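You operate a simulated robot arm through the tools that you are given. There is no shell and no other tool.

You run a simulated robot arm. Do the job below in one go: nothing can be reset, and whatever is moved stays where it is left.

JOB
Dip the white towel in the purple bowl and wipe the soap splash off the wall.
Fine: towel on the drainer after; empty the bowl into the sink and put it back; the other bowl stays. What is to be rubbed or washed off counts as gone when no trace of it is left.

Only the result counts: the job must be done as asked and must still hold three seconds after the hand-in. Knocking over, shifting, dropping, spilling or breaking anything else fails it. Flat cloth is picked up by pressing the open fingertips on it (5 to 10 N) and closing them slowly along it; thin cloth reads only 2 to 8 mm in the jaws.

ROBOT AND FRAMES
A 7-joint arm with a two-finger parallel gripper, fixed in place. Base frame: the origin is at the foot of the arm, x ahead of it, y to its left, z up; the work surface is at about z = 900. Units: mm, rad, N and s.
Its first joint turns from -2.897 to 2.897 rad. Payload 4.4 kg.
Tool frame: the origin (TCP) lies between the finger pads and is the grasp point; the fingertips stand 23 mm ahead of it; z points along the fingers, y is the line along which they close. The gripper opens to 94 mm. The fingers are 38 mm wide and 10 mm thick; the gripper's body (54 by 96 mm) begins 39 mm behind the TCP.
Orientation is that of the tool frame in the base frame, as [roll, pitch, yaw] about the fixed x, y, z axes, in that order (R = Rz(yaw) Ry(pitch) Rx(roll)). With the fingers straight down and closing along the base's y, the tool's x points along the base's -x, its y along +y and its z along -z.

CONTROLS
- The arm moves only by the tool step_arm. Its argument "steps" is a list of rows, each a list of 6 numbers: the shift along the base's x, y, z in units of 100 mm (1.0 is 100 mm), then the turn, a rotation vector about the base's x, y, z in units of 90 degrees (1.0 is 90 degrees). In form: [[dx, dy, dz, wx, wy, wz], ...]. A call has 1 to 20 rows; each row is the pose to reach, as a shift and turn from the pose commanded when the call began. "hand" is the closure in counts, from 0 (fully open) to 255 (shut), set as the call begins (left out, the last holds). A call with a number of a shift or a turn outside -1 to 1 is refused whole. A row lasts 0.2 s, in which the tool goes at most 50 mm and 0.15 rad; a call with a longer step from one row to the next is refused whole, and so is a gripper value outside its range. Where a pose cannot be reached the arm comes as near as it can. A force on the tool above 90 N (or 10 N above the force at the start of the call, whichever is more), or a blocked arm, ends the call early, and 0.2 s more pass. Each finger travels about 72 mm/s and halts on what it meets, pressing with about 32 N; the grip force reading is that of the motor and also rises with nothing between the fingers. The clock runs only during rows and for 0.2 s after the last one: add rows that repeat a pose to give the fingers time. The reply holds the time, the measured pose of the TCP, the force on the tool along the base axes, the opening and the grip force, in the units named above and with some noise, with the torque about the TCP (base axes, N m) and any sound that the robot's microphone picked up.
- Cameras (640 x 400 px; columns grow to the right, rows downward): "scene" is fixed at [220.5, 650.6, 1663]; the picture's right is [-0.27, -0.96, 0.00], its down [-0.77, 0.21, -0.60] and it looks along [0.58, -0.16, -0.80] (base axes); focal length 327 px, centre (320, 200). "wrist" rides on the gripper at [86, 16, -74] in the tool frame; the picture's right is [-0.18, 0.98, 0.00], its down [-0.58, -0.11, -0.81] and it looks along [-0.79, -0.15, 0.59] (tool axes); focal length 243 px, centre (320, 200). There is no depth. A picture from a camera that has moved, and an enlarged one, comes with that camera's place and axes in the base frame and with its lens.
- get_image(camera): a new picture of that camera. No time passes.
- zoom(camera, box): a new picture of the part [left, top, right, bottom] of that camera's present view, enlarged. No time passes.
- job_done(): hands the job in; it is judged then, once.

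Places have to be worked out from the pictures, the camera data and where the tool is seen. Open the gripper and draw the arm clear of the work before you hand the job in, unless the task says otherwise.

The tools are called after ">>>" by a JSON object that holds its "op" and its "data". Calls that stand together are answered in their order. step_arm: Moves the arm, as the interface text tells. Its arguments: {"type":"object","properties":{"steps":{"type":"array","items":{"type":"array","items":{"type":"number"}}},"hand":{"type":"number"}},"required":["steps"]} The other tools are called the same way: get_image (camera) takes a picture; zoom (camera, box) takes an enlarged picture of a part of a camera's view; job_done () hands the job in.

At the start:

```text
t: 0.0
tool_pos: [511.0, 337.0, 1314.7]
ee_rot: [3.141, 0.001, -3.141]
force: [0.2, -0.2, -0.6]
torque: [0.02, 0.0, 0.02]
grip_width: 94.2
finger_force: 0.0
```

scene: 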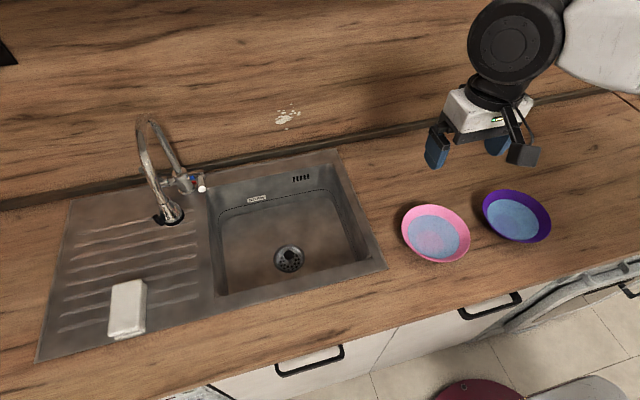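
wrist: 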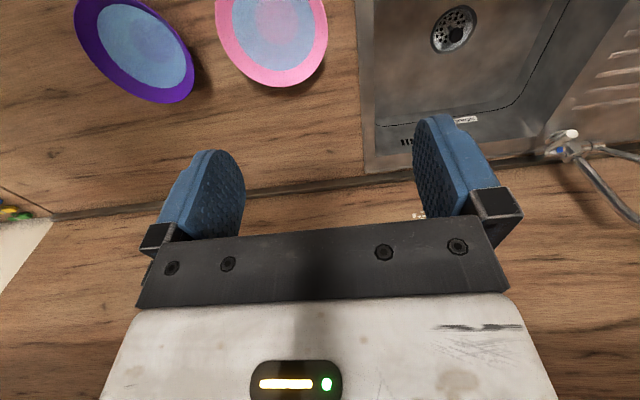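

I start by looking closer at the towel, bowls, and the splash.

>>> {"op": "zoom", "data": {"camera": "scene", "box": [40, 240, 240, 365]}}

>>> {"op": "zoom", "data": {"camera": "scene", "box": [380, 170, 572, 290]}}

>>> {"op": "zoom", "data": {"camera": "scene", "box": [220, 80, 380, 180]}}

>>> {"op": "get_image", "data": {"camera": "scene"}}

>>> {"op": "get_image", "data": {"camera": "wrist"}}

```text
3.20 times, centred on (140, 302) of scene
camera zoom: at [220.5, 650.6, 1663.0], right [-0.27, -0.96, 0.0], down [-0.77, 0.21, -0.6], along [0.58, -0.16, -0.8], focal length 1046 px, centre (896, -128)
```

zoom: 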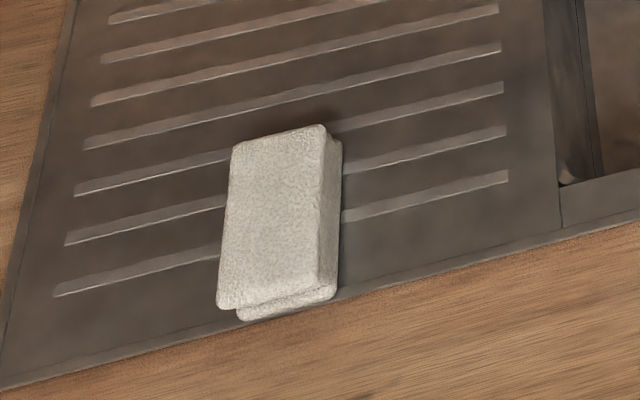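

```text
3.33 times, centred on (476, 230) of scene
camera zoom: at [220.5, 650.6, 1663.0], right [-0.27, -0.96, 0.0], down [-0.77, 0.21, -0.6], along [0.58, -0.16, -0.8], focal length 1089 px, centre (-200, 100)
```

zoom: 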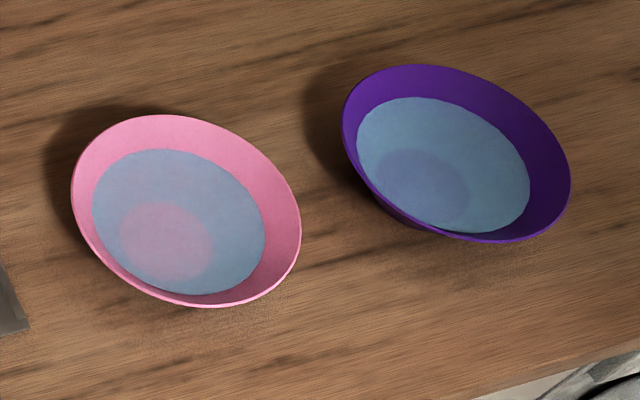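

```text
4.00 times, centred on (300, 130) of scene
camera zoom: at [220.5, 650.6, 1663.0], right [-0.27, -0.96, 0.0], down [-0.77, 0.21, -0.6], along [0.58, -0.16, -0.8], focal length 1307 px, centre (400, 480)
```

zoom: 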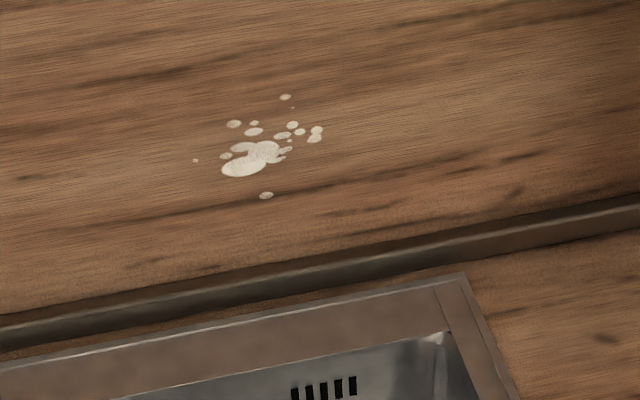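

```text
taken
```

scene: 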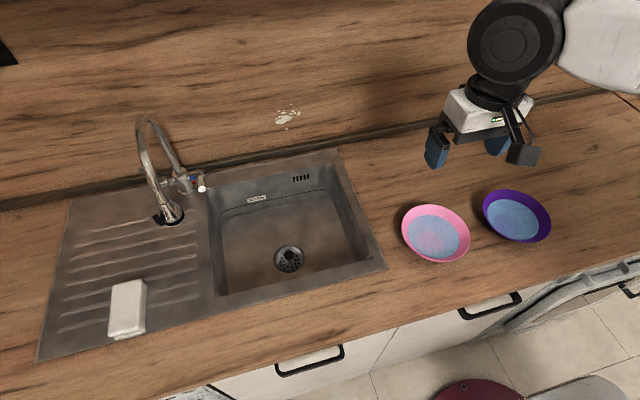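

```text
taken
camera wrist: at [423.3, 353.9, 1390.1], right [0.18, 0.98, 0.0], down [0.58, -0.11, 0.81], along [0.79, -0.15, -0.59], focal length 243 px, centre (320, 200)
```

wrist: 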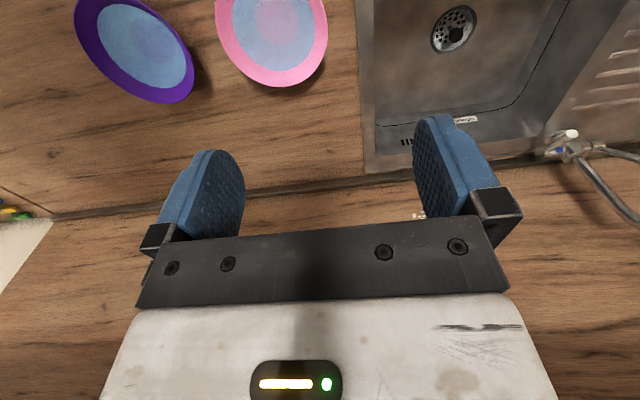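

The towel appears as a folded block at roughly (578, 1006) with its top near z≈930. The purple bowl is near (552, 17), the pink one near (561, 247), and the splash is on the wall around y≈535, z≈1040. I look more closely at the wall foot and at the towel from the current views.

>>> {"op": "zoom", "data": {"camera": "scene", "box": [260, 100, 324, 140]}}

>>> {"op": "zoom", "data": {"camera": "scene", "box": [280, 120, 360, 170]}}

>>> {"op": "zoom", "data": {"camera": "scene", "box": [90, 90, 250, 240]}}

>>> {"op": "zoom", "data": {"camera": "scene", "box": [96, 270, 160, 350]}}

```text
10.00 times, centred on (292, 120) of scene
camera zoom: at [220.5, 650.6, 1663.0], right [-0.27, -0.96, 0.0], down [-0.77, 0.21, -0.6], along [0.58, -0.16, -0.8], focal length 3267 px, centre (600, 1000)
```

zoom: 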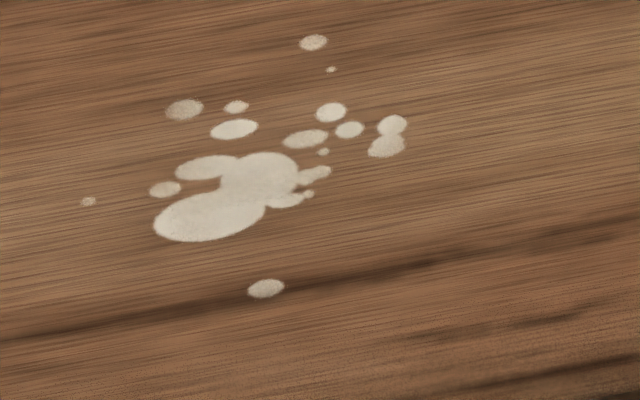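

```text
8.00 times, centred on (320, 145) of scene
camera zoom: at [220.5, 650.6, 1663.0], right [-0.27, -0.96, 0.0], down [-0.77, 0.21, -0.6], along [0.58, -0.16, -0.8], focal length 2614 px, centre (320, 640)
```

zoom: 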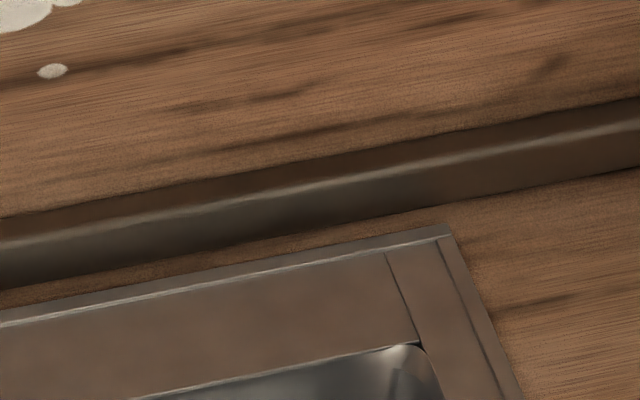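

```text
2.67 times, centred on (170, 165) of scene
camera zoom: at [220.5, 650.6, 1663.0], right [-0.27, -0.96, 0.0], down [-0.77, 0.21, -0.6], along [0.58, -0.16, -0.8], focal length 871 px, centre (720, 293)
```

zoom: 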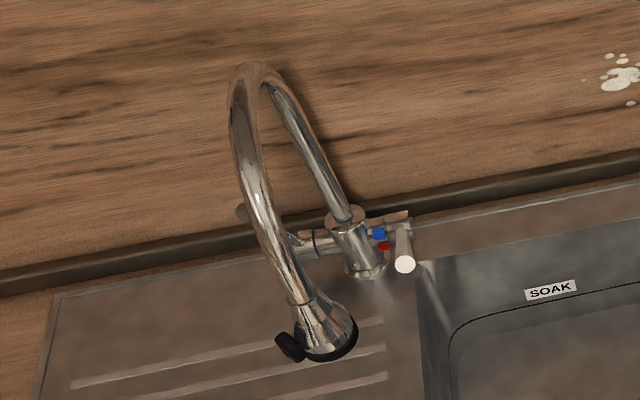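

```text
5.00 times, centred on (128, 310) of scene
camera zoom: at [220.5, 650.6, 1663.0], right [-0.27, -0.96, 0.0], down [-0.77, 0.21, -0.6], along [0.58, -0.16, -0.8], focal length 1634 px, centre (1280, -350)
```

zoom: 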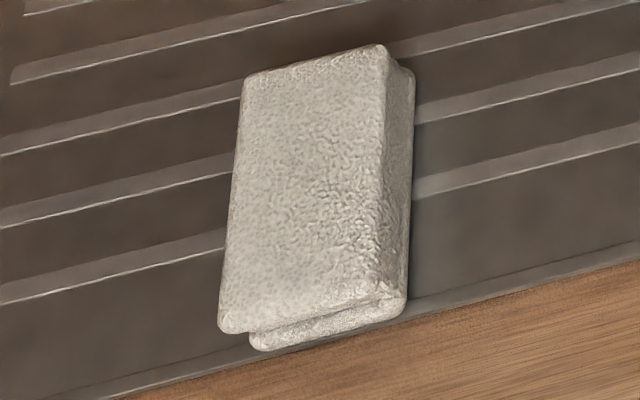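

The wall looks to be near x≈990 (strip about 25 mm high), with soap dots spanning y≈496–594, z≈993–1087. I move left (+y) at a safe height toward the sink to test reach and get a better view of the towel.

>>> {"op": "step_arm", "data": {"steps": [[0, 0.3, 0, 0, 0, 0], [0, 0.65, 0, 0, 0, 0], [0, 1.0, 0, 0, 0, 0]], "hand": 0}}

>>> {"op": "step_arm", "data": {"steps": [[0, 0.3, 0, 0, 0, 0.09], [0, 0.65, 0, 0, 0, 0.18], [0, 1.0, 0, 0, 0, 0.27]]}}

>>> {"op": "step_arm", "data": {"steps": [[0, 0.3, -0.2, 0, 0, 0.09], [0, 0.65, -0.4, 0, 0, 0.18], [0, 1.0, -0.6, 0, 0, 0.27]]}}

```text
t: 0.8
tool_pos: [511.8, 437.6, 1316.3]
ee_rot: [3.141, 0.0, 3.14]
force: [-0.6, 0.1, -0.2]
torque: [-0.03, 0.0, 0.0]
grip_width: 93.8
finger_force: 0.1
```

```text
t: 1.6
tool_pos: [513.0, 538.8, 1317.8]
ee_rot: [-3.141, -0.001, -2.716]
force: [-0.8, 0.0, -0.3]
torque: [0.01, -0.03, -0.03]
grip_width: 93.9
finger_force: 0.0
```

```text
t: 2.4
tool_pos: [511.4, 636.0, 1254.6]
ee_rot: [3.141, 0.001, -2.292]
force: [0.8, 0.1, -0.1]
torque: [0.01, 0.01, 0.0]
grip_width: 94.0
finger_force: 0.1
```

The arm follows well. I look through both cameras from here to see the arm geometry and the towel.

>>> {"op": "get_image", "data": {"camera": "scene"}}

>>> {"op": "get_image", "data": {"camera": "wrist"}}

```text
taken
```

scene: 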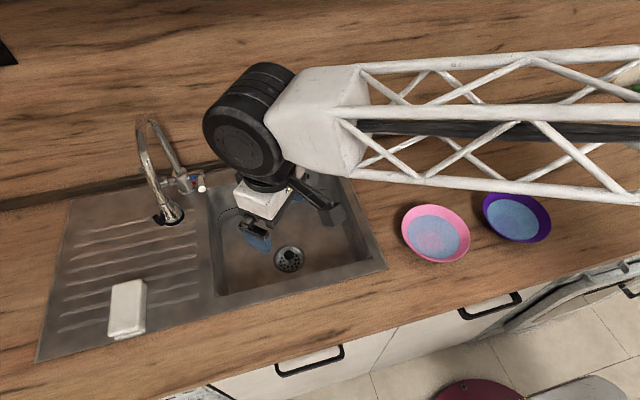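

```text
taken
camera wrist: at [440.8, 582.3, 1330.1], right [-0.62, 0.79, 0.0], down [0.47, 0.36, 0.81], along [0.64, 0.5, -0.59], focal length 243 px, centre (320, 200)
```

wrist: 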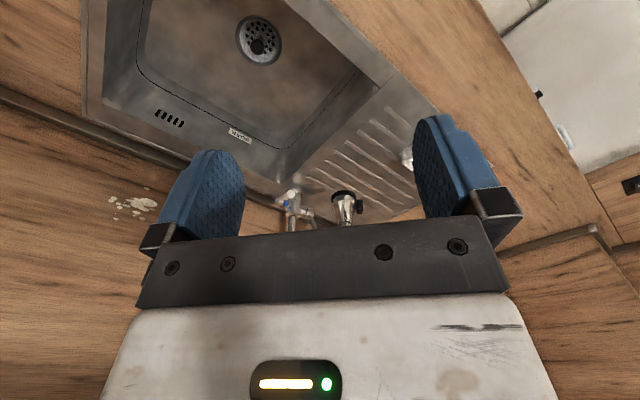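

The arm's truss forearm comes in from the right. I continue leftward toward the towel with the tool still down, to see where the reach runs out.

>>> {"op": "step_arm", "data": {"steps": [[0, 0.3, 0, 0, 0, 0.04], [0, 0.65, 0, 0, 0, 0.08], [0, 1.0, 0, 0, 0, 0.12]]}}

>>> {"op": "step_arm", "data": {"steps": [[0, 0.3, -0.2, 0, 0, 0], [0, 0.65, -0.4, 0, 0, 0], [0, 1.0, -0.6, 0, 0, 0]]}}

>>> {"op": "step_arm", "data": {"steps": [[0, 0.3, 0, 0, 0, 0], [0, 0.65, 0, 0, 0, 0], [0, 1.0, 0, 0, 0, 0]]}}

```text
t: 3.2
tool_pos: [513.2, 737.8, 1255.9]
ee_rot: [3.139, -0.001, -2.104]
force: [0.3, -0.5, 0.7]
torque: [-0.01, -0.01, 0.01]
grip_width: 93.9
finger_force: 0.0
```

```text
t: 4.0
tool_pos: [509.9, 837.3, 1197.0]
ee_rot: [-3.14, 0.001, -2.106]
force: [-0.5, 0.2, -0.1]
torque: [-0.02, -0.02, -0.01]
grip_width: 94.3
finger_force: 0.0
```

```text
t: 4.8
tool_pos: [509.3, 936.2, 1195.6]
ee_rot: [-3.141, 0.001, -2.105]
force: [-0.9, -0.1, 1.0]
torque: [0.02, -0.01, -0.03]
grip_width: 93.8
finger_force: 0.0
```

At radial 1065 mm with z≈1195 the tool-down pose is still tracked. I go above the towel's near half and turn the tool back so that the jaws close along y (across the towel's 65 mm width).

>>> {"op": "step_arm", "data": {"steps": [[0.05, 0.08, 0, 0, 0, -0.083], [0.1, 0.17, 0, 0, 0, -0.165], [0.15, 0.26, 0, 0, 0, -0.247], [0.2, 0.35, 0, 0, 0, -0.33], [0.25, 0.44, 0, 0, 0, -0.413], [0.3, 0.53, 0, 0, 0, -0.495], [0.35, 0.62, 0, 0, 0, -0.578], [0.36, 0.7, 0, 0, 0, -0.66]]}}

>>> {"op": "step_arm", "data": {"steps": [[0, 0, -0.3, 0, 0, 0], [0, 0, -0.6, 0, 0, 0], [0, 0, -0.9, 0, 0, 0]]}}

```text
t: 6.6
tool_pos: [546.9, 1008.1, 1195.6]
ee_rot: [3.141, 0.0, 3.14]
force: [0.0, -0.5, 0.3]
torque: [0.0, 0.01, 0.01]
grip_width: 94.1
finger_force: 0.0
```

```text
t: 7.4
tool_pos: [547.3, 1006.5, 1104.2]
ee_rot: [3.139, 0.0, 3.14]
force: [-0.2, 0.5, 0.8]
torque: [0.01, 0.0, 0.02]
grip_width: 94.2
finger_force: 0.1
```

Reach holds here, 1146 mm out with the tool straight down. I check the pictures before going lower over the towel.

>>> {"op": "get_image", "data": {"camera": "scene"}}

>>> {"op": "get_image", "data": {"camera": "wrist"}}

```text
taken
```

scene: 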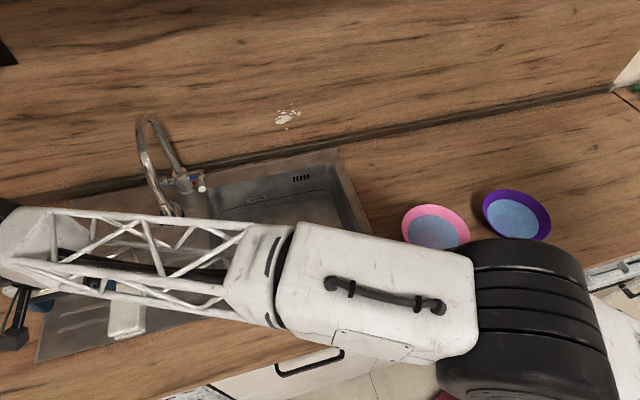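

```text
taken
camera wrist: at [460.4, 1024.0, 1179.4], right [0.18, 0.98, 0.0], down [0.58, -0.11, 0.81], along [0.79, -0.15, -0.59], focal length 243 px, centre (320, 200)
```

wrist: 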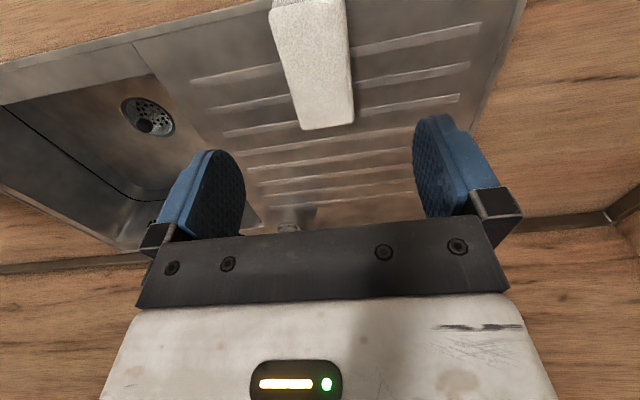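

The wrist view puts the towel's far end at x≈643, y≈967–1030, so its centre is about (579, 1003). I centre the open jaws over it and go lower in small steps, watching tracking.

>>> {"op": "step_arm", "data": {"steps": [[0.1, -0.02, -0.1, 0, 0, 0], [0.2, -0.04, -0.3, 0, 0, 0], [0.3, -0.04, -0.5, 0, 0, 0], [0.3, -0.04, -0.7, 0, 0, 0]]}}

>>> {"op": "get_image", "data": {"camera": "wrist"}}

>>> {"op": "get_image", "data": {"camera": "scene"}}

```text
t: 8.4
tool_pos: [578.1, 1002.9, 1035.7]
ee_rot: [3.14, 0.0, 3.14]
force: [0.2, -0.6, 1.3]
torque: [0.02, 0.01, 0.0]
grip_width: 94.1
finger_force: 0.1
```

```text
taken
camera wrist: at [490.7, 1020.0, 1110.2], right [0.18, 0.98, 0.0], down [0.58, -0.11, 0.81], along [0.79, -0.15, -0.59], focal length 243 px, centre (320, 200)
```

wrist: 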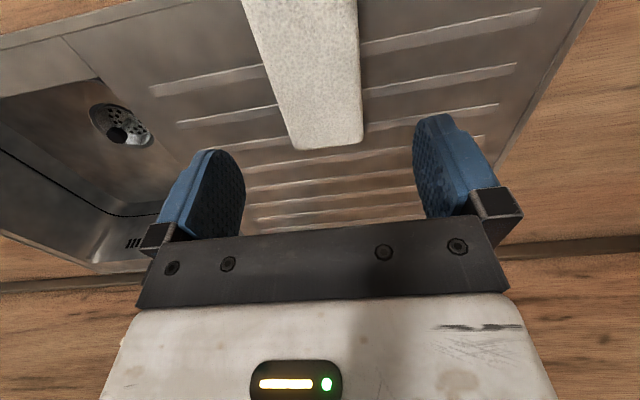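

```text
taken
```

scene: 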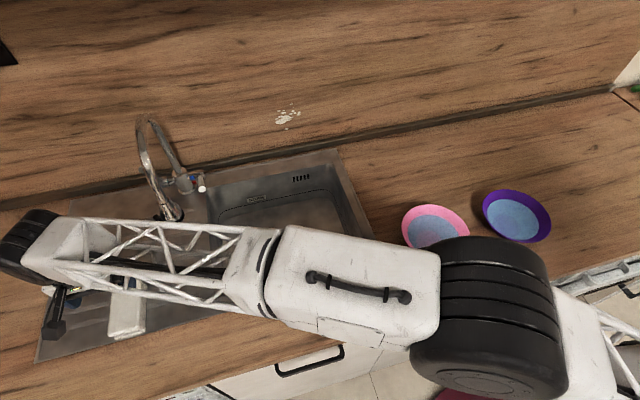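

Triangulating the towel's far corners from two wrist views puts its top at z≈938, x≈512–640, y≈969–1030. I shift 3 mm right and lower the open jaws around it, ending with the tips about 15 mm above the drainer so some towel sticks out below the fingers.

>>> {"op": "step_arm", "data": {"steps": [[-0.01, -0.03, -0.15, 0, 0, 0], [-0.02, -0.03, -0.3, 0, 0, 0], [-0.02, -0.03, -0.45, 0, 0, 0], [-0.02, -0.03, -0.55, 0, 0, 0]]}}

>>> {"op": "get_image", "data": {"camera": "wrist"}}

>>> {"op": "zoom", "data": {"camera": "scene", "box": [0, 240, 160, 365]}}

```text
t: 9.4
tool_pos: [575.3, 1000.8, 981.6]
ee_rot: [3.141, 0.001, -3.14]
force: [-0.7, 0.7, 0.7]
torque: [-0.04, 0.02, -0.01]
grip_width: 94.0
finger_force: 0.1
```

```text
taken
camera wrist: at [487.9, 1017.0, 1055.8], right [0.18, 0.98, 0.0], down [0.58, -0.11, 0.81], along [0.79, -0.15, -0.59], focal length 243 px, centre (320, 200)
```

wrist: 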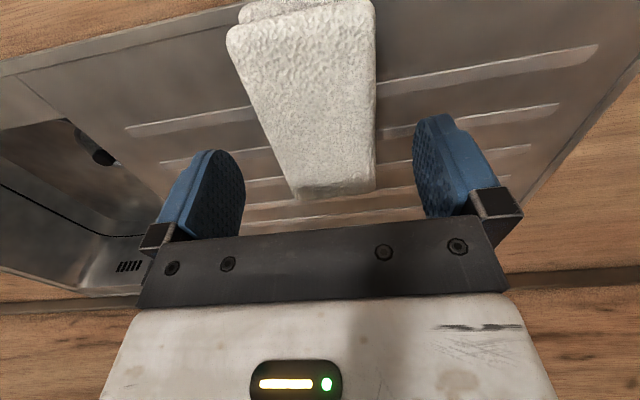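

```text
3.20 times, centred on (80, 302) of scene
camera zoom: at [220.5, 650.6, 1663.0], right [-0.27, -0.96, 0.0], down [-0.77, 0.21, -0.6], along [0.58, -0.16, -0.8], focal length 1046 px, centre (1088, -128)
```

zoom: 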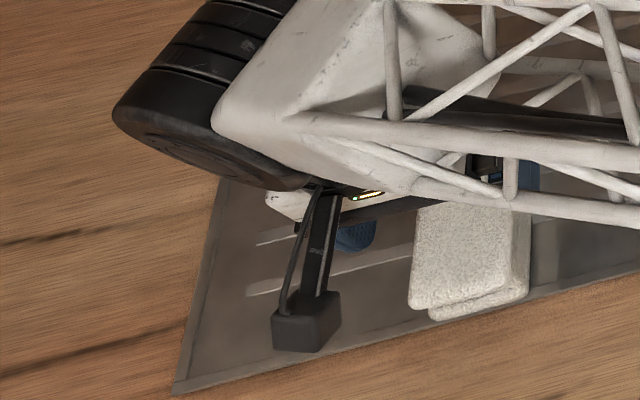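

The towel sits between the jaws. I lower to TCP z≈940 and check forces.

>>> {"op": "step_arm", "data": {"steps": [[0, 0, -0.1, 0, 0, 0], [0, 0, -0.2, 0, 0, 0], [0, 0, -0.3, 0, 0, 0], [0, 0, -0.4, 0, 0, 0]]}}

>>> {"op": "get_image", "data": {"camera": "wrist"}}

>>> {"op": "zoom", "data": {"camera": "scene", "box": [0, 240, 160, 365]}}

```text
t: 10.4
tool_pos: [576.5, 1001.1, 941.5]
ee_rot: [-3.142, -0.001, 3.141]
force: [-0.9, 0.2, -0.9]
torque: [0.02, 0.03, 0.0]
grip_width: 93.8
finger_force: 0.0
```

```text
taken
camera wrist: at [488.5, 1016.8, 1015.7], right [0.18, 0.98, 0.0], down [0.58, -0.11, 0.81], along [0.79, -0.15, -0.59], focal length 243 px, centre (320, 200)
```

wrist: 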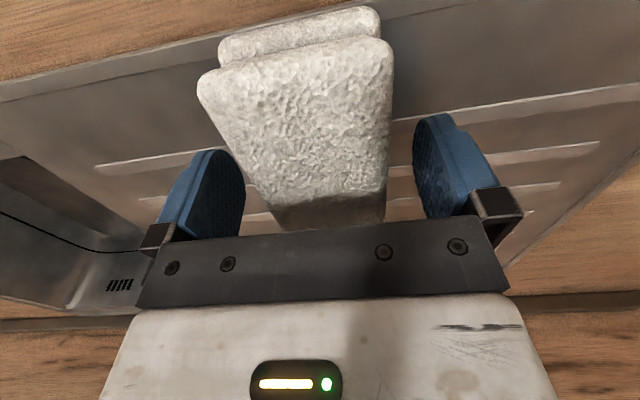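

```text
3.20 times, centred on (80, 302) of scene
camera zoom: at [220.5, 650.6, 1663.0], right [-0.27, -0.96, 0.0], down [-0.77, 0.21, -0.6], along [0.58, -0.16, -0.8], focal length 1046 px, centre (1088, -128)
```

zoom: 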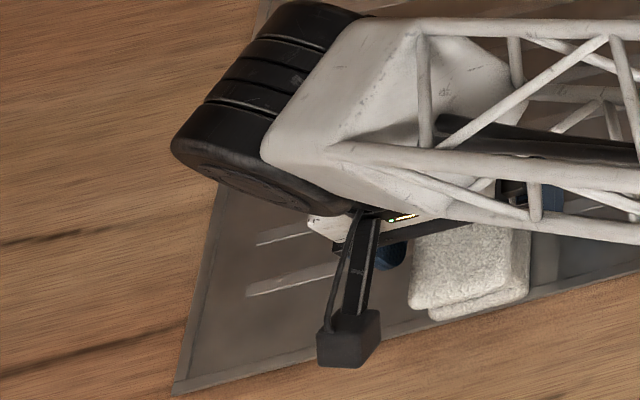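

The jaws straddle the towel evenly. I lower another 9 mm and close gradually onto it.

>>> {"op": "step_arm", "data": {"steps": [[0.02, 0, -0.05, 0, 0, 0], [0.02, 0, -0.09, 0, 0, 0], [0.02, 0, -0.09, 0, 0, 0]], "hand": 60}}

>>> {"op": "step_arm", "data": {"steps": [[0, 0, 0, 0, 0, 0], [0, 0, 0, 0, 0, 0]], "hand": 95}}

>>> {"op": "step_arm", "data": {"steps": [[0, 0, 0, 0, 0, 0], [0, 0, 0, 0, 0, 0]], "hand": 120}}

```text
t: 11.2
tool_pos: [577.7, 1000.4, 930.5]
ee_rot: [3.141, 0.001, 3.141]
force: [-0.4, -1.0, -0.4]
torque: [0.01, -0.01, 0.0]
grip_width: 72.1
finger_force: 0.1
```

```text
t: 11.8
tool_pos: [576.7, 999.4, 930.4]
ee_rot: [-3.141, 0.0, -3.142]
force: [0.3, 0.2, -0.5]
torque: [0.02, 0.0, -0.01]
grip_width: 63.7
finger_force: 32.0
```

```text
t: 12.4
tool_pos: [577.6, 1000.3, 931.7]
ee_rot: [-3.141, 0.0, -3.142]
force: [0.2, 0.5, 1.5]
torque: [0.06, -0.04, 0.01]
grip_width: 63.7
finger_force: 32.2
```

The jaws stopped at 63.7 mm with 32 N, so the towel behaves as a fairly firm block. I lift it slightly to verify the grip.

>>> {"op": "step_arm", "data": {"steps": [[0, 0, 0, 0, 0, 0], [0, 0, 0.1, 0, 0, 0], [0, 0, 0.25, 0, 0, 0], [0, 0, 0.45, 0, 0, 0], [0, 0, 0.65, 0, 0, 0], [0, 0, 0.8, 0, 0, 0]], "hand": 200}}

>>> {"op": "get_image", "data": {"camera": "wrist"}}

>>> {"op": "get_image", "data": {"camera": "scene"}}

```text
t: 13.8
tool_pos: [577.5, 1001.0, 1011.0]
ee_rot: [3.14, -0.001, 3.141]
force: [-0.2, 0.3, -2.1]
torque: [-0.04, 0.03, -0.01]
grip_width: 63.6
finger_force: 32.1
```

```text
taken
camera wrist: at [489.8, 1017.1, 1085.6], right [0.18, 0.98, 0.0], down [0.58, -0.11, 0.81], along [0.79, -0.15, -0.59], focal length 243 px, centre (320, 200)
```

wrist: 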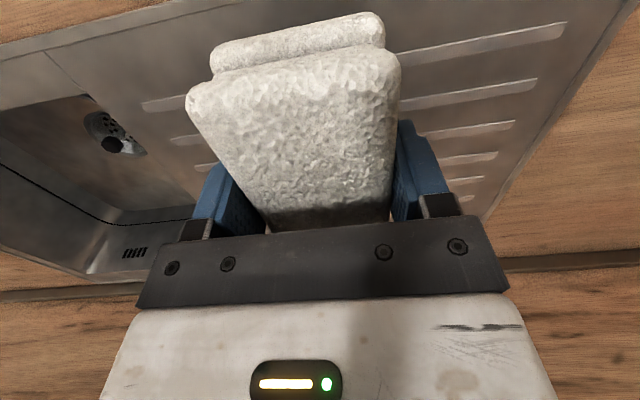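

```text
taken
```

scene: 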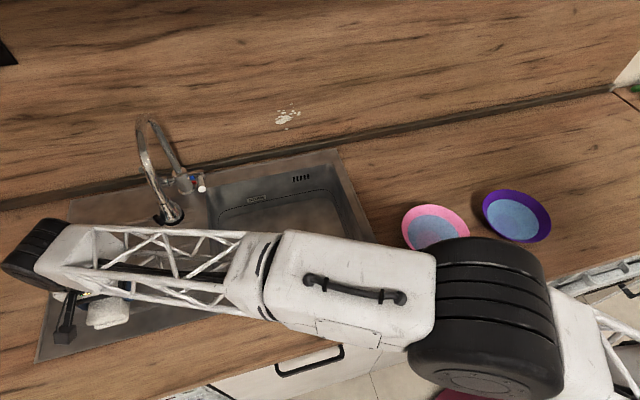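

The towel came up cleanly, held at 63.6 mm. I raise it and carry it back right toward the purple bowl at height.

>>> {"op": "step_arm", "data": {"steps": [[0, -0.1, 0.3, 0, 0, 0], [0, -0.3, 0.6, 0, 0, 0], [0, -0.6, 0.9, 0, 0, 0], [0, -0.9, 1.0, 0, 0, 0], [0, -1.0, 1.0, 0, 0, 0]]}}

>>> {"op": "step_arm", "data": {"steps": [[0, -0.25, 0.25, 0, 0, 0], [0, -0.5, 0.5, 0, 0, 0], [0, -0.75, 0.75, 0, 0, 0], [0, -1.0, 1.0, 0, 0, 0]]}}

>>> {"op": "step_arm", "data": {"steps": [[0, -0.3, 0, 0, 0, 0], [0, -0.65, 0, 0, 0, 0], [0, -1.0, 0, 0, 0, 0]]}}

>>> {"op": "step_arm", "data": {"steps": [[0, -0.3, 0, 0, 0, 0], [0, -0.65, 0, 0, 0, 0], [0, -1.0, 0, 0, 0, 0]]}}

>>> {"op": "step_arm", "data": {"steps": [[0, -0.3, 0, 0, 0, 0], [0, -0.65, 0, 0, 0, 0], [0, -1.0, 0, 0, 0, 0]]}}

>>> {"op": "step_arm", "data": {"steps": [[0, -0.3, 0, 0, 0, 0], [0, -0.65, 0, 0, 0, 0], [0, -1.0, 0, 0, 0, 0]]}}

>>> {"op": "step_arm", "data": {"steps": [[0, -0.3, 0, 0, 0, 0], [0, -0.65, 0, 0, 0, 0], [0, -1.0, 0, 0, 0, 0]]}}

>>> {"op": "get_image", "data": {"camera": "scene"}}

>>> {"op": "get_image", "data": {"camera": "wrist"}}

```text
t: 15.0
tool_pos: [577.8, 898.5, 1111.6]
ee_rot: [3.14, 0.0, -3.141]
force: [-0.8, -0.2, -1.5]
torque: [0.01, 0.0, 0.01]
grip_width: 64.0
finger_force: 32.3
```

```text
t: 16.0
tool_pos: [577.2, 797.9, 1209.0]
ee_rot: [-3.141, -0.003, 3.141]
force: [1.0, -0.2, -3.2]
torque: [-0.02, 0.02, 0.01]
grip_width: 64.0
finger_force: 32.0
```

```text
t: 16.8
tool_pos: [575.2, 699.5, 1211.6]
ee_rot: [-3.141, 0.0, 3.14]
force: [0.6, -1.1, -3.4]
torque: [0.04, 0.0, -0.01]
grip_width: 64.1
finger_force: 32.2
```

```text
t: 17.6
tool_pos: [577.4, 598.7, 1208.0]
ee_rot: [3.141, 0.0, -3.141]
force: [0.1, -0.6, -2.3]
torque: [0.0, 0.03, 0.01]
grip_width: 64.0
finger_force: 31.8
```

```text
t: 18.4
tool_pos: [575.6, 500.8, 1210.4]
ee_rot: [3.141, 0.0, -3.14]
force: [-0.1, -0.4, -1.1]
torque: [0.03, 0.04, -0.01]
grip_width: 64.0
finger_force: 32.2
```

```text
t: 19.2
tool_pos: [577.9, 399.9, 1207.9]
ee_rot: [-3.141, 0.0, 3.142]
force: [1.0, -0.4, -1.7]
torque: [0.02, 0.02, -0.01]
grip_width: 63.8
finger_force: 31.4
```

```text
t: 20.0
tool_pos: [577.8, 298.4, 1210.8]
ee_rot: [-3.141, 0.0, 3.14]
force: [0.8, -0.6, -2.1]
torque: [0.01, 0.01, -0.01]
grip_width: 63.6
finger_force: 32.2
```

```text
taken
```

scene: 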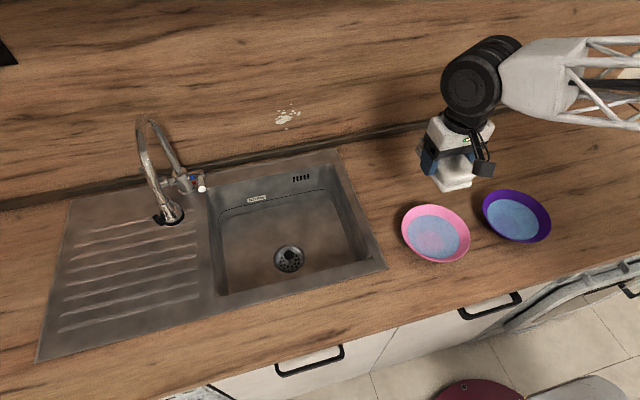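

```text
taken
camera wrist: at [490.4, 315.4, 1286.1], right [0.18, 0.98, 0.0], down [0.58, -0.11, 0.81], along [0.79, -0.15, -0.59], focal length 243 px, centre (320, 200)
```

wrist: 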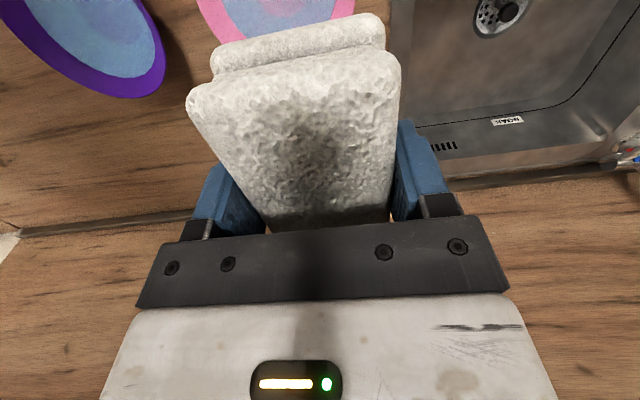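

Towel is well held and the scene shows only the intended changes. I move another step toward the purple bowl for a better wrist view of its rim and water.

>>> {"op": "step_arm", "data": {"steps": [[-0.2, -0.2, 0.2, 0, 0, 0], [-0.4, -0.5, 0.5, 0, 0, 0], [-0.7, -0.8, 0.8, 0, 0, 0], [-1.0, -1.0, 1.0, 0, 0, 0]]}}

>>> {"op": "get_image", "data": {"camera": "wrist"}}

>>> {"op": "get_image", "data": {"camera": "scene"}}

```text
refused: row 3 steps farther than a row can; nothing moved
```

```text
taken
camera wrist: at [490.4, 315.4, 1286.1], right [0.18, 0.98, 0.0], down [0.58, -0.11, 0.81], along [0.79, -0.15, -0.59], focal length 243 px, centre (320, 200)
```

wrist: 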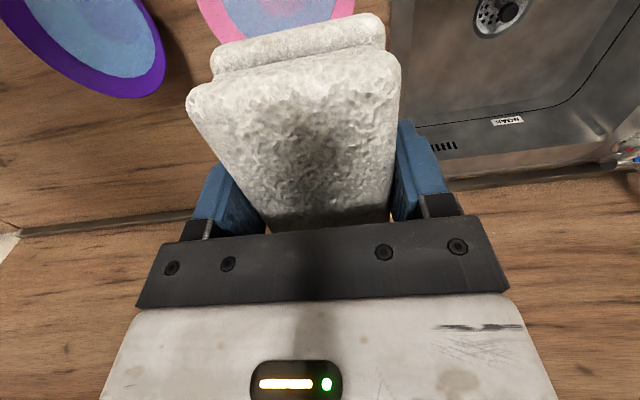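

```text
taken
```

scene: 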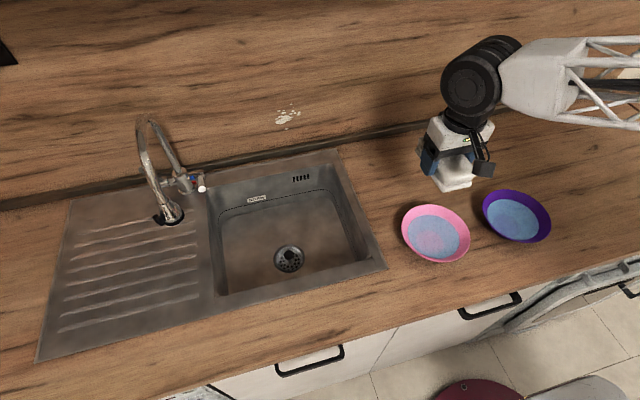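

The row step was too long, so nothing moved. I repeat it with smaller rows.

>>> {"op": "step_arm", "data": {"steps": [[-0.2, -0.2, 0.2, 0, 0, 0], [-0.4, -0.4, 0.4, 0, 0, 0], [-0.6, -0.6, 0.6, 0, 0, 0], [-0.8, -0.8, 0.8, 0, 0, 0], [-1.0, -1.0, 0.9, 0, 0, 0]]}}

>>> {"op": "step_arm", "data": {"steps": [[-0.2, -0.2, 0, 0, 0, 0], [-0.4, -0.4, 0, 0, 0, 0], [-0.6, -0.6, 0, 0, 0, 0], [-0.8, -0.8, 0, 0, 0, 0]]}}

>>> {"op": "get_image", "data": {"camera": "wrist"}}

>>> {"op": "get_image", "data": {"camera": "scene"}}

```text
t: 21.2
tool_pos: [478.5, 199.1, 1300.8]
ee_rot: [3.141, 0.001, -3.141]
force: [-0.7, 0.2, -2.6]
torque: [-0.04, 0.02, 0.01]
grip_width: 63.8
finger_force: 32.0
```

```text
t: 22.2
tool_pos: [397.9, 118.8, 1301.5]
ee_rot: [3.141, 0.0, -3.141]
force: [0.6, 0.4, -2.0]
torque: [0.03, 0.04, 0.01]
grip_width: 64.1
finger_force: 32.1
```

```text
taken
camera wrist: at [309.4, 136.3, 1376.3], right [0.18, 0.98, 0.0], down [0.58, -0.11, 0.81], along [0.79, -0.15, -0.59], focal length 243 px, centre (320, 200)
```

wrist: 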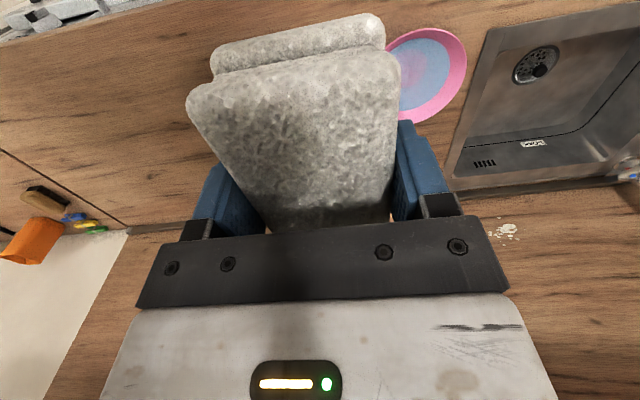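

```text
taken
```

scene: 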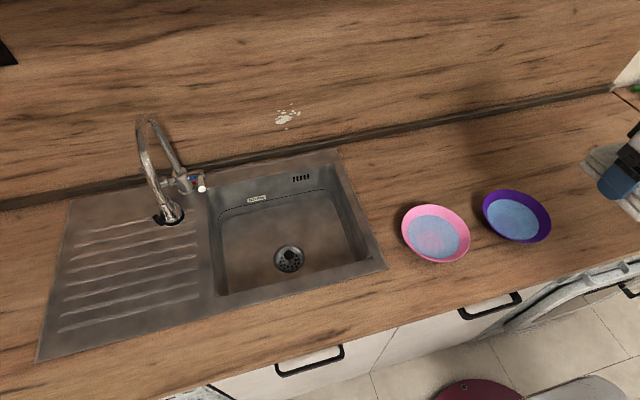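

The purple bowl is hidden behind the towel from here, so I'll use the scene camera for alignment. I estimate the bowl centre at ≈(543, 27), rim z≈955 with radius ≈83, and water z≈936 with radius ≈66. The flat towel would touch the bowl's sides, so I tilt the towel's far end down about 30° and hover over the bowl.

>>> {"op": "step_arm", "data": {"steps": [[0.2, -0.18, -0.1, 0, 0.066, 0], [0.4, -0.36, -0.2, 0, 0.133, 0], [0.6, -0.54, -0.3, 0, 0.2, 0], [0.8, -0.72, -0.4, 0, 0.266, 0], [1.0, -0.92, -0.5, 0, 0.333, 0]]}}

>>> {"op": "step_arm", "data": {"steps": [[0.08, 0, -0.25, 0, 0, 0], [0.16, 0, -0.5, 0, 0, 0], [0.16, 0, -0.75, 0, 0, 0], [0.16, 0, -1.0, 0, 0, 0]]}}

>>> {"op": "get_image", "data": {"camera": "scene"}}

>>> {"op": "zoom", "data": {"camera": "scene", "box": [440, 120, 632, 260]}}

>>> {"op": "get_image", "data": {"camera": "wrist"}}

```text
t: 23.4
tool_pos: [499.4, 29.4, 1250.3]
ee_rot: [-3.141, -0.523, 3.141]
force: [-0.2, -1.1, -2.0]
torque: [0.02, -0.01, 0.02]
grip_width: 63.8
finger_force: 32.1
```

```text
t: 24.4
tool_pos: [511.5, 29.4, 1149.9]
ee_rot: [3.141, -0.522, -3.14]
force: [0.7, -0.6, -1.4]
torque: [0.01, -0.04, 0.0]
grip_width: 63.9
finger_force: 31.9
```

```text
taken
```

scene: 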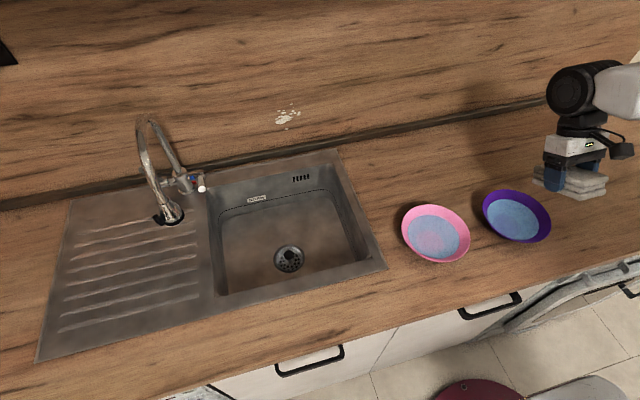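

```text
2.86 times, centred on (536, 190) of scene
camera zoom: at [220.5, 650.6, 1663.0], right [-0.27, -0.96, 0.0], down [-0.77, 0.21, -0.6], along [0.58, -0.16, -0.8], focal length 934 px, centre (-297, 229)
```

zoom: 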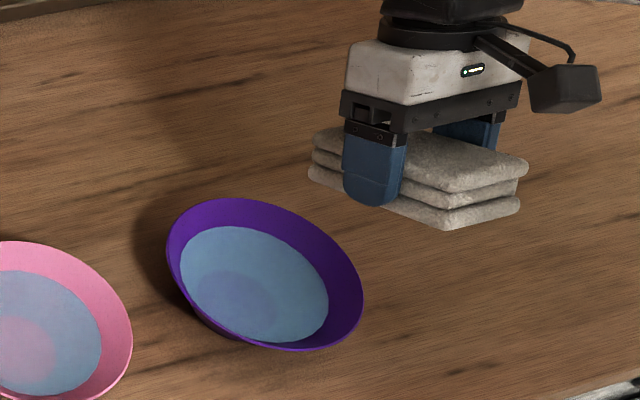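

```text
taken
camera wrist: at [473.4, 45.8, 1258.7], right [0.16, 0.98, -0.09], down [0.91, -0.11, 0.41], along [0.39, -0.15, -0.91], focal length 243 px, centre (320, 200)
```

wrist: 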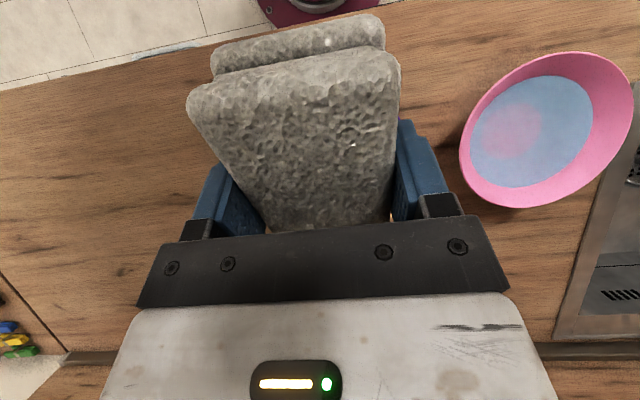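

The scene calibration checks out, as the left fingertip appears where predicted. I place the bowl centre at ≈(544, 30), rim z≈960, water ≈940, and the towel's low edge is above its middle. I descend toward the water.

>>> {"op": "step_arm", "data": {"steps": [[0, 0, -0.25, 0, 0, 0], [0, 0, -0.5, 0, 0, 0], [0, 0, -0.75, 0, 0, 0], [0, 0, -1.0, 0, 0, 0]]}}

>>> {"op": "step_arm", "data": {"steps": [[0, 0, -0.1, 0, 0, 0], [0, 0, -0.2, 0, 0, 0], [0, 0, -0.3, 0, 0, 0]]}}

>>> {"op": "zoom", "data": {"camera": "scene", "box": [440, 120, 632, 260]}}

```text
t: 25.4
tool_pos: [512.7, 26.5, 1051.1]
ee_rot: [-3.141, -0.524, 3.14]
force: [0.6, -0.5, -2.0]
torque: [0.01, 0.01, -0.03]
grip_width: 63.8
finger_force: 32.1
```

```text
t: 26.2
tool_pos: [512.2, 27.3, 1020.8]
ee_rot: [-3.141, -0.521, 3.141]
force: [0.0, 0.3, -1.7]
torque: [0.02, 0.01, -0.01]
grip_width: 64.1
finger_force: 31.7
```

```text
2.86 times, centred on (536, 190) of scene
camera zoom: at [220.5, 650.6, 1663.0], right [-0.27, -0.96, 0.0], down [-0.77, 0.21, -0.6], along [0.58, -0.16, -0.8], focal length 934 px, centre (-297, 229)
```

zoom: 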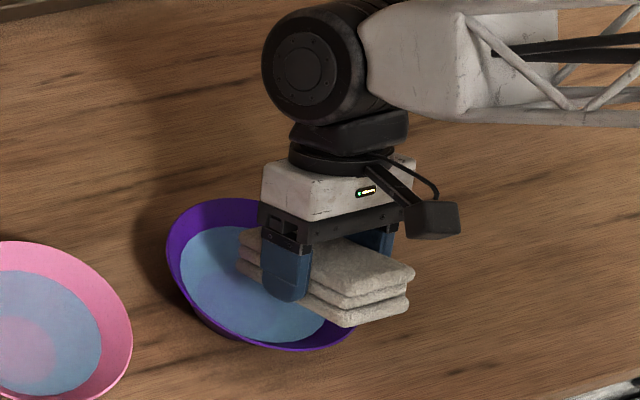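

The towel's far end is just over the water with clearance all round. I lower it about 35 mm in small steps, watching for contact forces.

>>> {"op": "step_arm", "data": {"steps": [[0, 0.02, -0.06, 0, 0, 0], [0, 0.02, -0.12, 0, 0, 0], [0, 0.02, -0.18, 0, 0, 0], [0, 0.02, -0.24, 0, 0, 0]]}}

>>> {"op": "zoom", "data": {"camera": "scene", "box": [460, 160, 588, 260]}}

>>> {"op": "get_image", "data": {"camera": "wrist"}}

```text
t: 27.2
tool_pos: [513.1, 30.3, 997.5]
ee_rot: [3.14, -0.524, 3.14]
force: [-0.3, 0.3, -1.2]
torque: [-0.01, -0.01, 0.0]
grip_width: 63.8
finger_force: 32.5
```

```text
4.00 times, centred on (524, 210) of scene
camera zoom: at [220.5, 650.6, 1663.0], right [-0.27, -0.96, 0.0], down [-0.77, 0.21, -0.6], along [0.58, -0.16, -0.8], focal length 1307 px, centre (-496, 160)
```

zoom: 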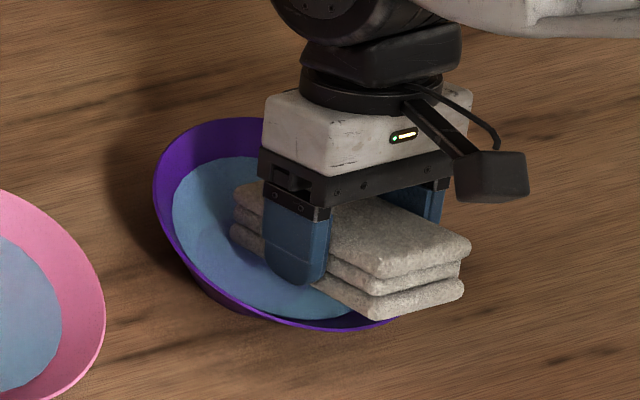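

```text
taken
camera wrist: at [474.3, 46.4, 1105.5], right [0.16, 0.98, -0.09], down [0.91, -0.11, 0.41], along [0.39, -0.15, -0.91], focal length 243 px, centre (320, 200)
```

wrist: 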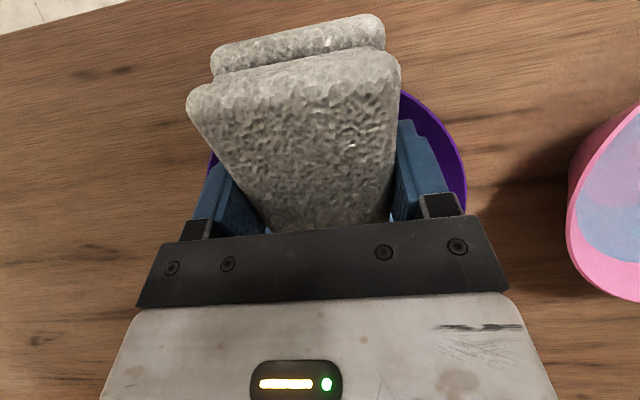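

No contact yet, and the end is about at the water surface. I go 15 mm lower.

>>> {"op": "step_arm", "data": {"steps": [[0, 0, -0.05, 0, 0, 0], [0, 0, -0.1, 0, 0, 0], [0, 0, -0.15, 0, 0, 0], [0, 0, -0.15, 0, 0, 0]]}}

>>> {"op": "zoom", "data": {"camera": "scene", "box": [460, 160, 588, 260]}}

```text
t: 28.2
tool_pos: [513.2, 30.2, 982.0]
ee_rot: [-3.141, -0.523, 3.141]
force: [0.5, -0.1, -1.7]
torque: [0.04, 0.02, -0.01]
grip_width: 63.8
finger_force: 31.8
```

```text
4.00 times, centred on (524, 210) of scene
camera zoom: at [220.5, 650.6, 1663.0], right [-0.27, -0.96, 0.0], down [-0.77, 0.21, -0.6], along [0.58, -0.16, -0.8], focal length 1307 px, centre (-496, 160)
```

zoom: 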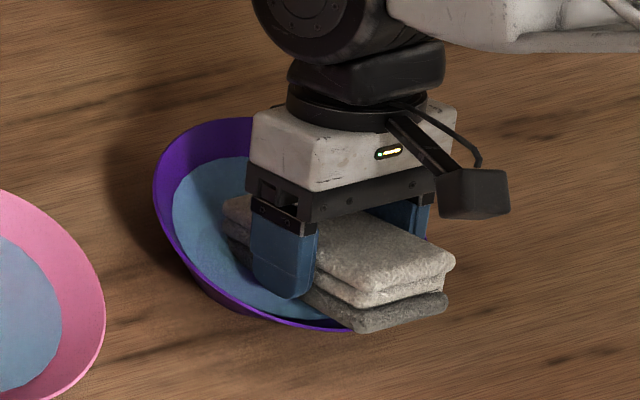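

The towel's bottom layer has darkened, so it is taking up water. I hold it there for a moment and look again.

>>> {"op": "step_arm", "data": {"steps": [[0, 0, -0.03, 0, 0, 0], [0, 0, -0.03, 0, 0, 0], [0, 0, -0.03, 0, 0, 0], [0, 0, -0.03, 0, 0, 0], [0, 0, -0.03, 0, 0, 0], [0, 0, -0.03, 0, 0, 0]]}}

>>> {"op": "zoom", "data": {"camera": "scene", "box": [460, 160, 588, 260]}}

```text
t: 29.6
tool_pos: [514.3, 29.6, 980.0]
ee_rot: [3.14, -0.523, 3.14]
force: [-1.3, 0.2, -1.9]
torque: [0.01, 0.0, 0.04]
grip_width: 63.6
finger_force: 32.4
```

```text
4.00 times, centred on (524, 210) of scene
camera zoom: at [220.5, 650.6, 1663.0], right [-0.27, -0.96, 0.0], down [-0.77, 0.21, -0.6], along [0.58, -0.16, -0.8], focal length 1307 px, centre (-496, 160)
```

zoom: 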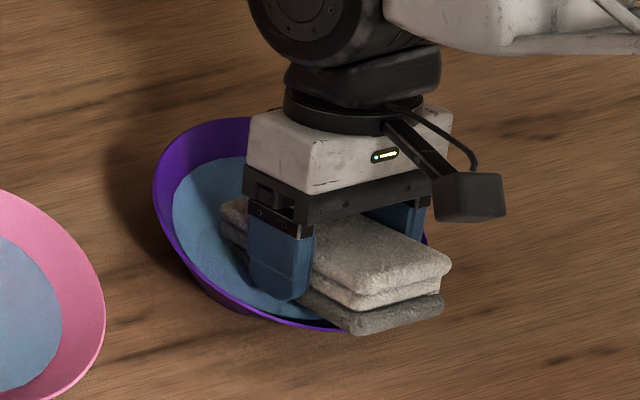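

The bottom layer is fully wet. I raise it slowly and wait over the bowl to let it drip off.

>>> {"op": "step_arm", "data": {"steps": [[0, 0, 0.1, 0, 0, 0], [0, 0, 0.2, 0, 0, 0], [0, 0, 0.3, 0, 0, 0], [0, 0, 0.4, 0, 0, 0], [0, 0, 0.5, 0, 0, 0], [0, 0, 0.6, 0, 0, 0], [0, 0, 0.6, 0, 0, 0], [0, 0, 0.6, 0, 0, 0], [0, 0, 0.6, 0, 0, 0], [0, 0, 0.6, 0, 0, 0], [0, 0, 0.6, 0, 0, 0], [0, 0, 0.6, 0, 0, 0], [0, 0, 0.6, 0, 0, 0], [0, 0, 0.6, 0, 0, 0], [0, 0, 0.6, 0, 0, 0], [0, 0, 0.6, 0, 0, 0]]}}

>>> {"op": "zoom", "data": {"camera": "scene", "box": [440, 120, 632, 260]}}

```text
t: 33.0
tool_pos: [512.8, 29.0, 1039.3]
ee_rot: [3.142, -0.523, -3.141]
force: [-0.5, -0.1, -2.6]
torque: [0.03, -0.01, 0.01]
grip_width: 63.9
finger_force: 32.1
```

```text
2.86 times, centred on (536, 190) of scene
camera zoom: at [220.5, 650.6, 1663.0], right [-0.27, -0.96, 0.0], down [-0.77, 0.21, -0.6], along [0.58, -0.16, -0.8], focal length 934 px, centre (-297, 229)
```

zoom: 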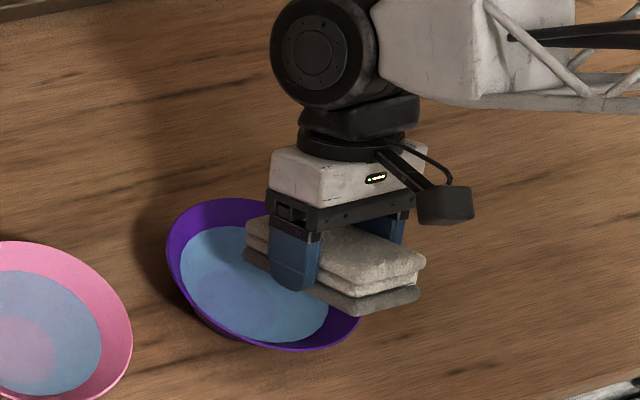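

No drips are visible. I lift away and head toward the wall, swinging around behind the pink bowl while levelling the tool.

>>> {"op": "step_arm", "data": {"steps": [[0.15, 0, 0.2, 0, -0.066, 0], [0.35, 0, 0.4, 0, -0.133, 0], [0.55, 0, 0.6, 0, -0.2, 0], [0.78, 0, 0.8, 0, -0.266, 0], [1.0, 0, 1.0, 0, -0.333, 0]]}}

>>> {"op": "step_arm", "data": {"steps": [[0.25, 0.2, 0.1, 0, 0, 0], [0.5, 0.4, 0.2, 0, 0, 0], [0.75, 0.6, 0.3, 0, 0, 0], [1.0, 0.8, 0.4, 0, 0, 0]]}}

>>> {"op": "step_arm", "data": {"steps": [[0.05, 0.25, 0, 0, -0.08, 0], [0.1, 0.5, 0, 0, -0.16, 0], [0.15, 0.75, 0, 0, -0.24, 0], [0.2, 1.0, 0, 0, -0.32, 0]]}}

>>> {"op": "step_arm", "data": {"steps": [[0, 0.25, 0, 0, -0.08, 0], [0, 0.5, 0, 0, -0.16, 0], [0, 0.75, 0, 0, -0.24, 0], [0, 1.0, 0, 0, -0.32, 0]]}}

>>> {"op": "get_image", "data": {"camera": "scene"}}

>>> {"op": "get_image", "data": {"camera": "wrist"}}

```text
t: 34.2
tool_pos: [613.3, 29.9, 1139.5]
ee_rot: [3.141, 0.002, -3.141]
force: [-0.8, -0.3, -1.3]
torque: [0.0, 0.01, 0.0]
grip_width: 63.8
finger_force: 31.9
```

```text
t: 35.2
tool_pos: [711.6, 111.4, 1179.6]
ee_rot: [-3.141, 0.0, 3.141]
force: [0.0, 0.0, -1.1]
torque: [-0.01, 0.04, 0.02]
grip_width: 63.9
finger_force: 32.0
```

```text
t: 36.2
tool_pos: [732.2, 211.0, 1180.0]
ee_rot: [-3.141, 0.505, 3.141]
force: [-0.1, 1.2, -1.9]
torque: [-0.06, 0.0, -0.01]
grip_width: 63.7
finger_force: 32.6
```

```text
t: 37.2
tool_pos: [733.3, 310.7, 1179.8]
ee_rot: [3.14, 1.009, 3.14]
force: [-0.3, -0.5, -0.9]
torque: [0.01, -0.02, -0.02]
grip_width: 63.9
finger_force: 32.5
```

```text
taken
```

scene: 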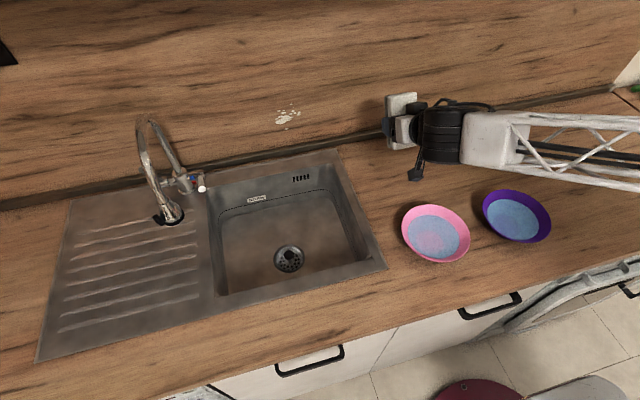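

```text
taken
camera wrist: at [622.4, 328.1, 1147.0], right [0.1, 0.98, 0.16], down [-0.37, -0.11, 0.92], along [0.92, -0.15, 0.35], focal length 243 px, centre (320, 200)
```

wrist: 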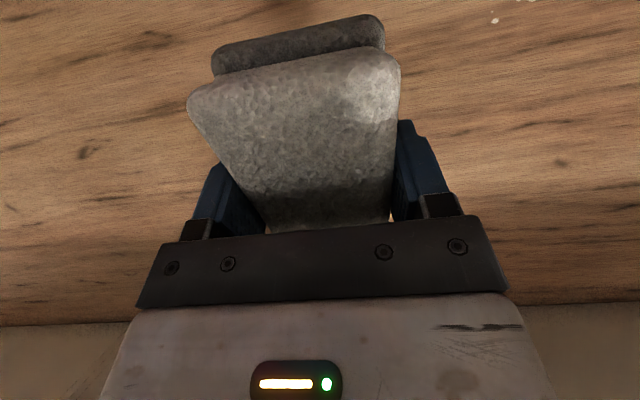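

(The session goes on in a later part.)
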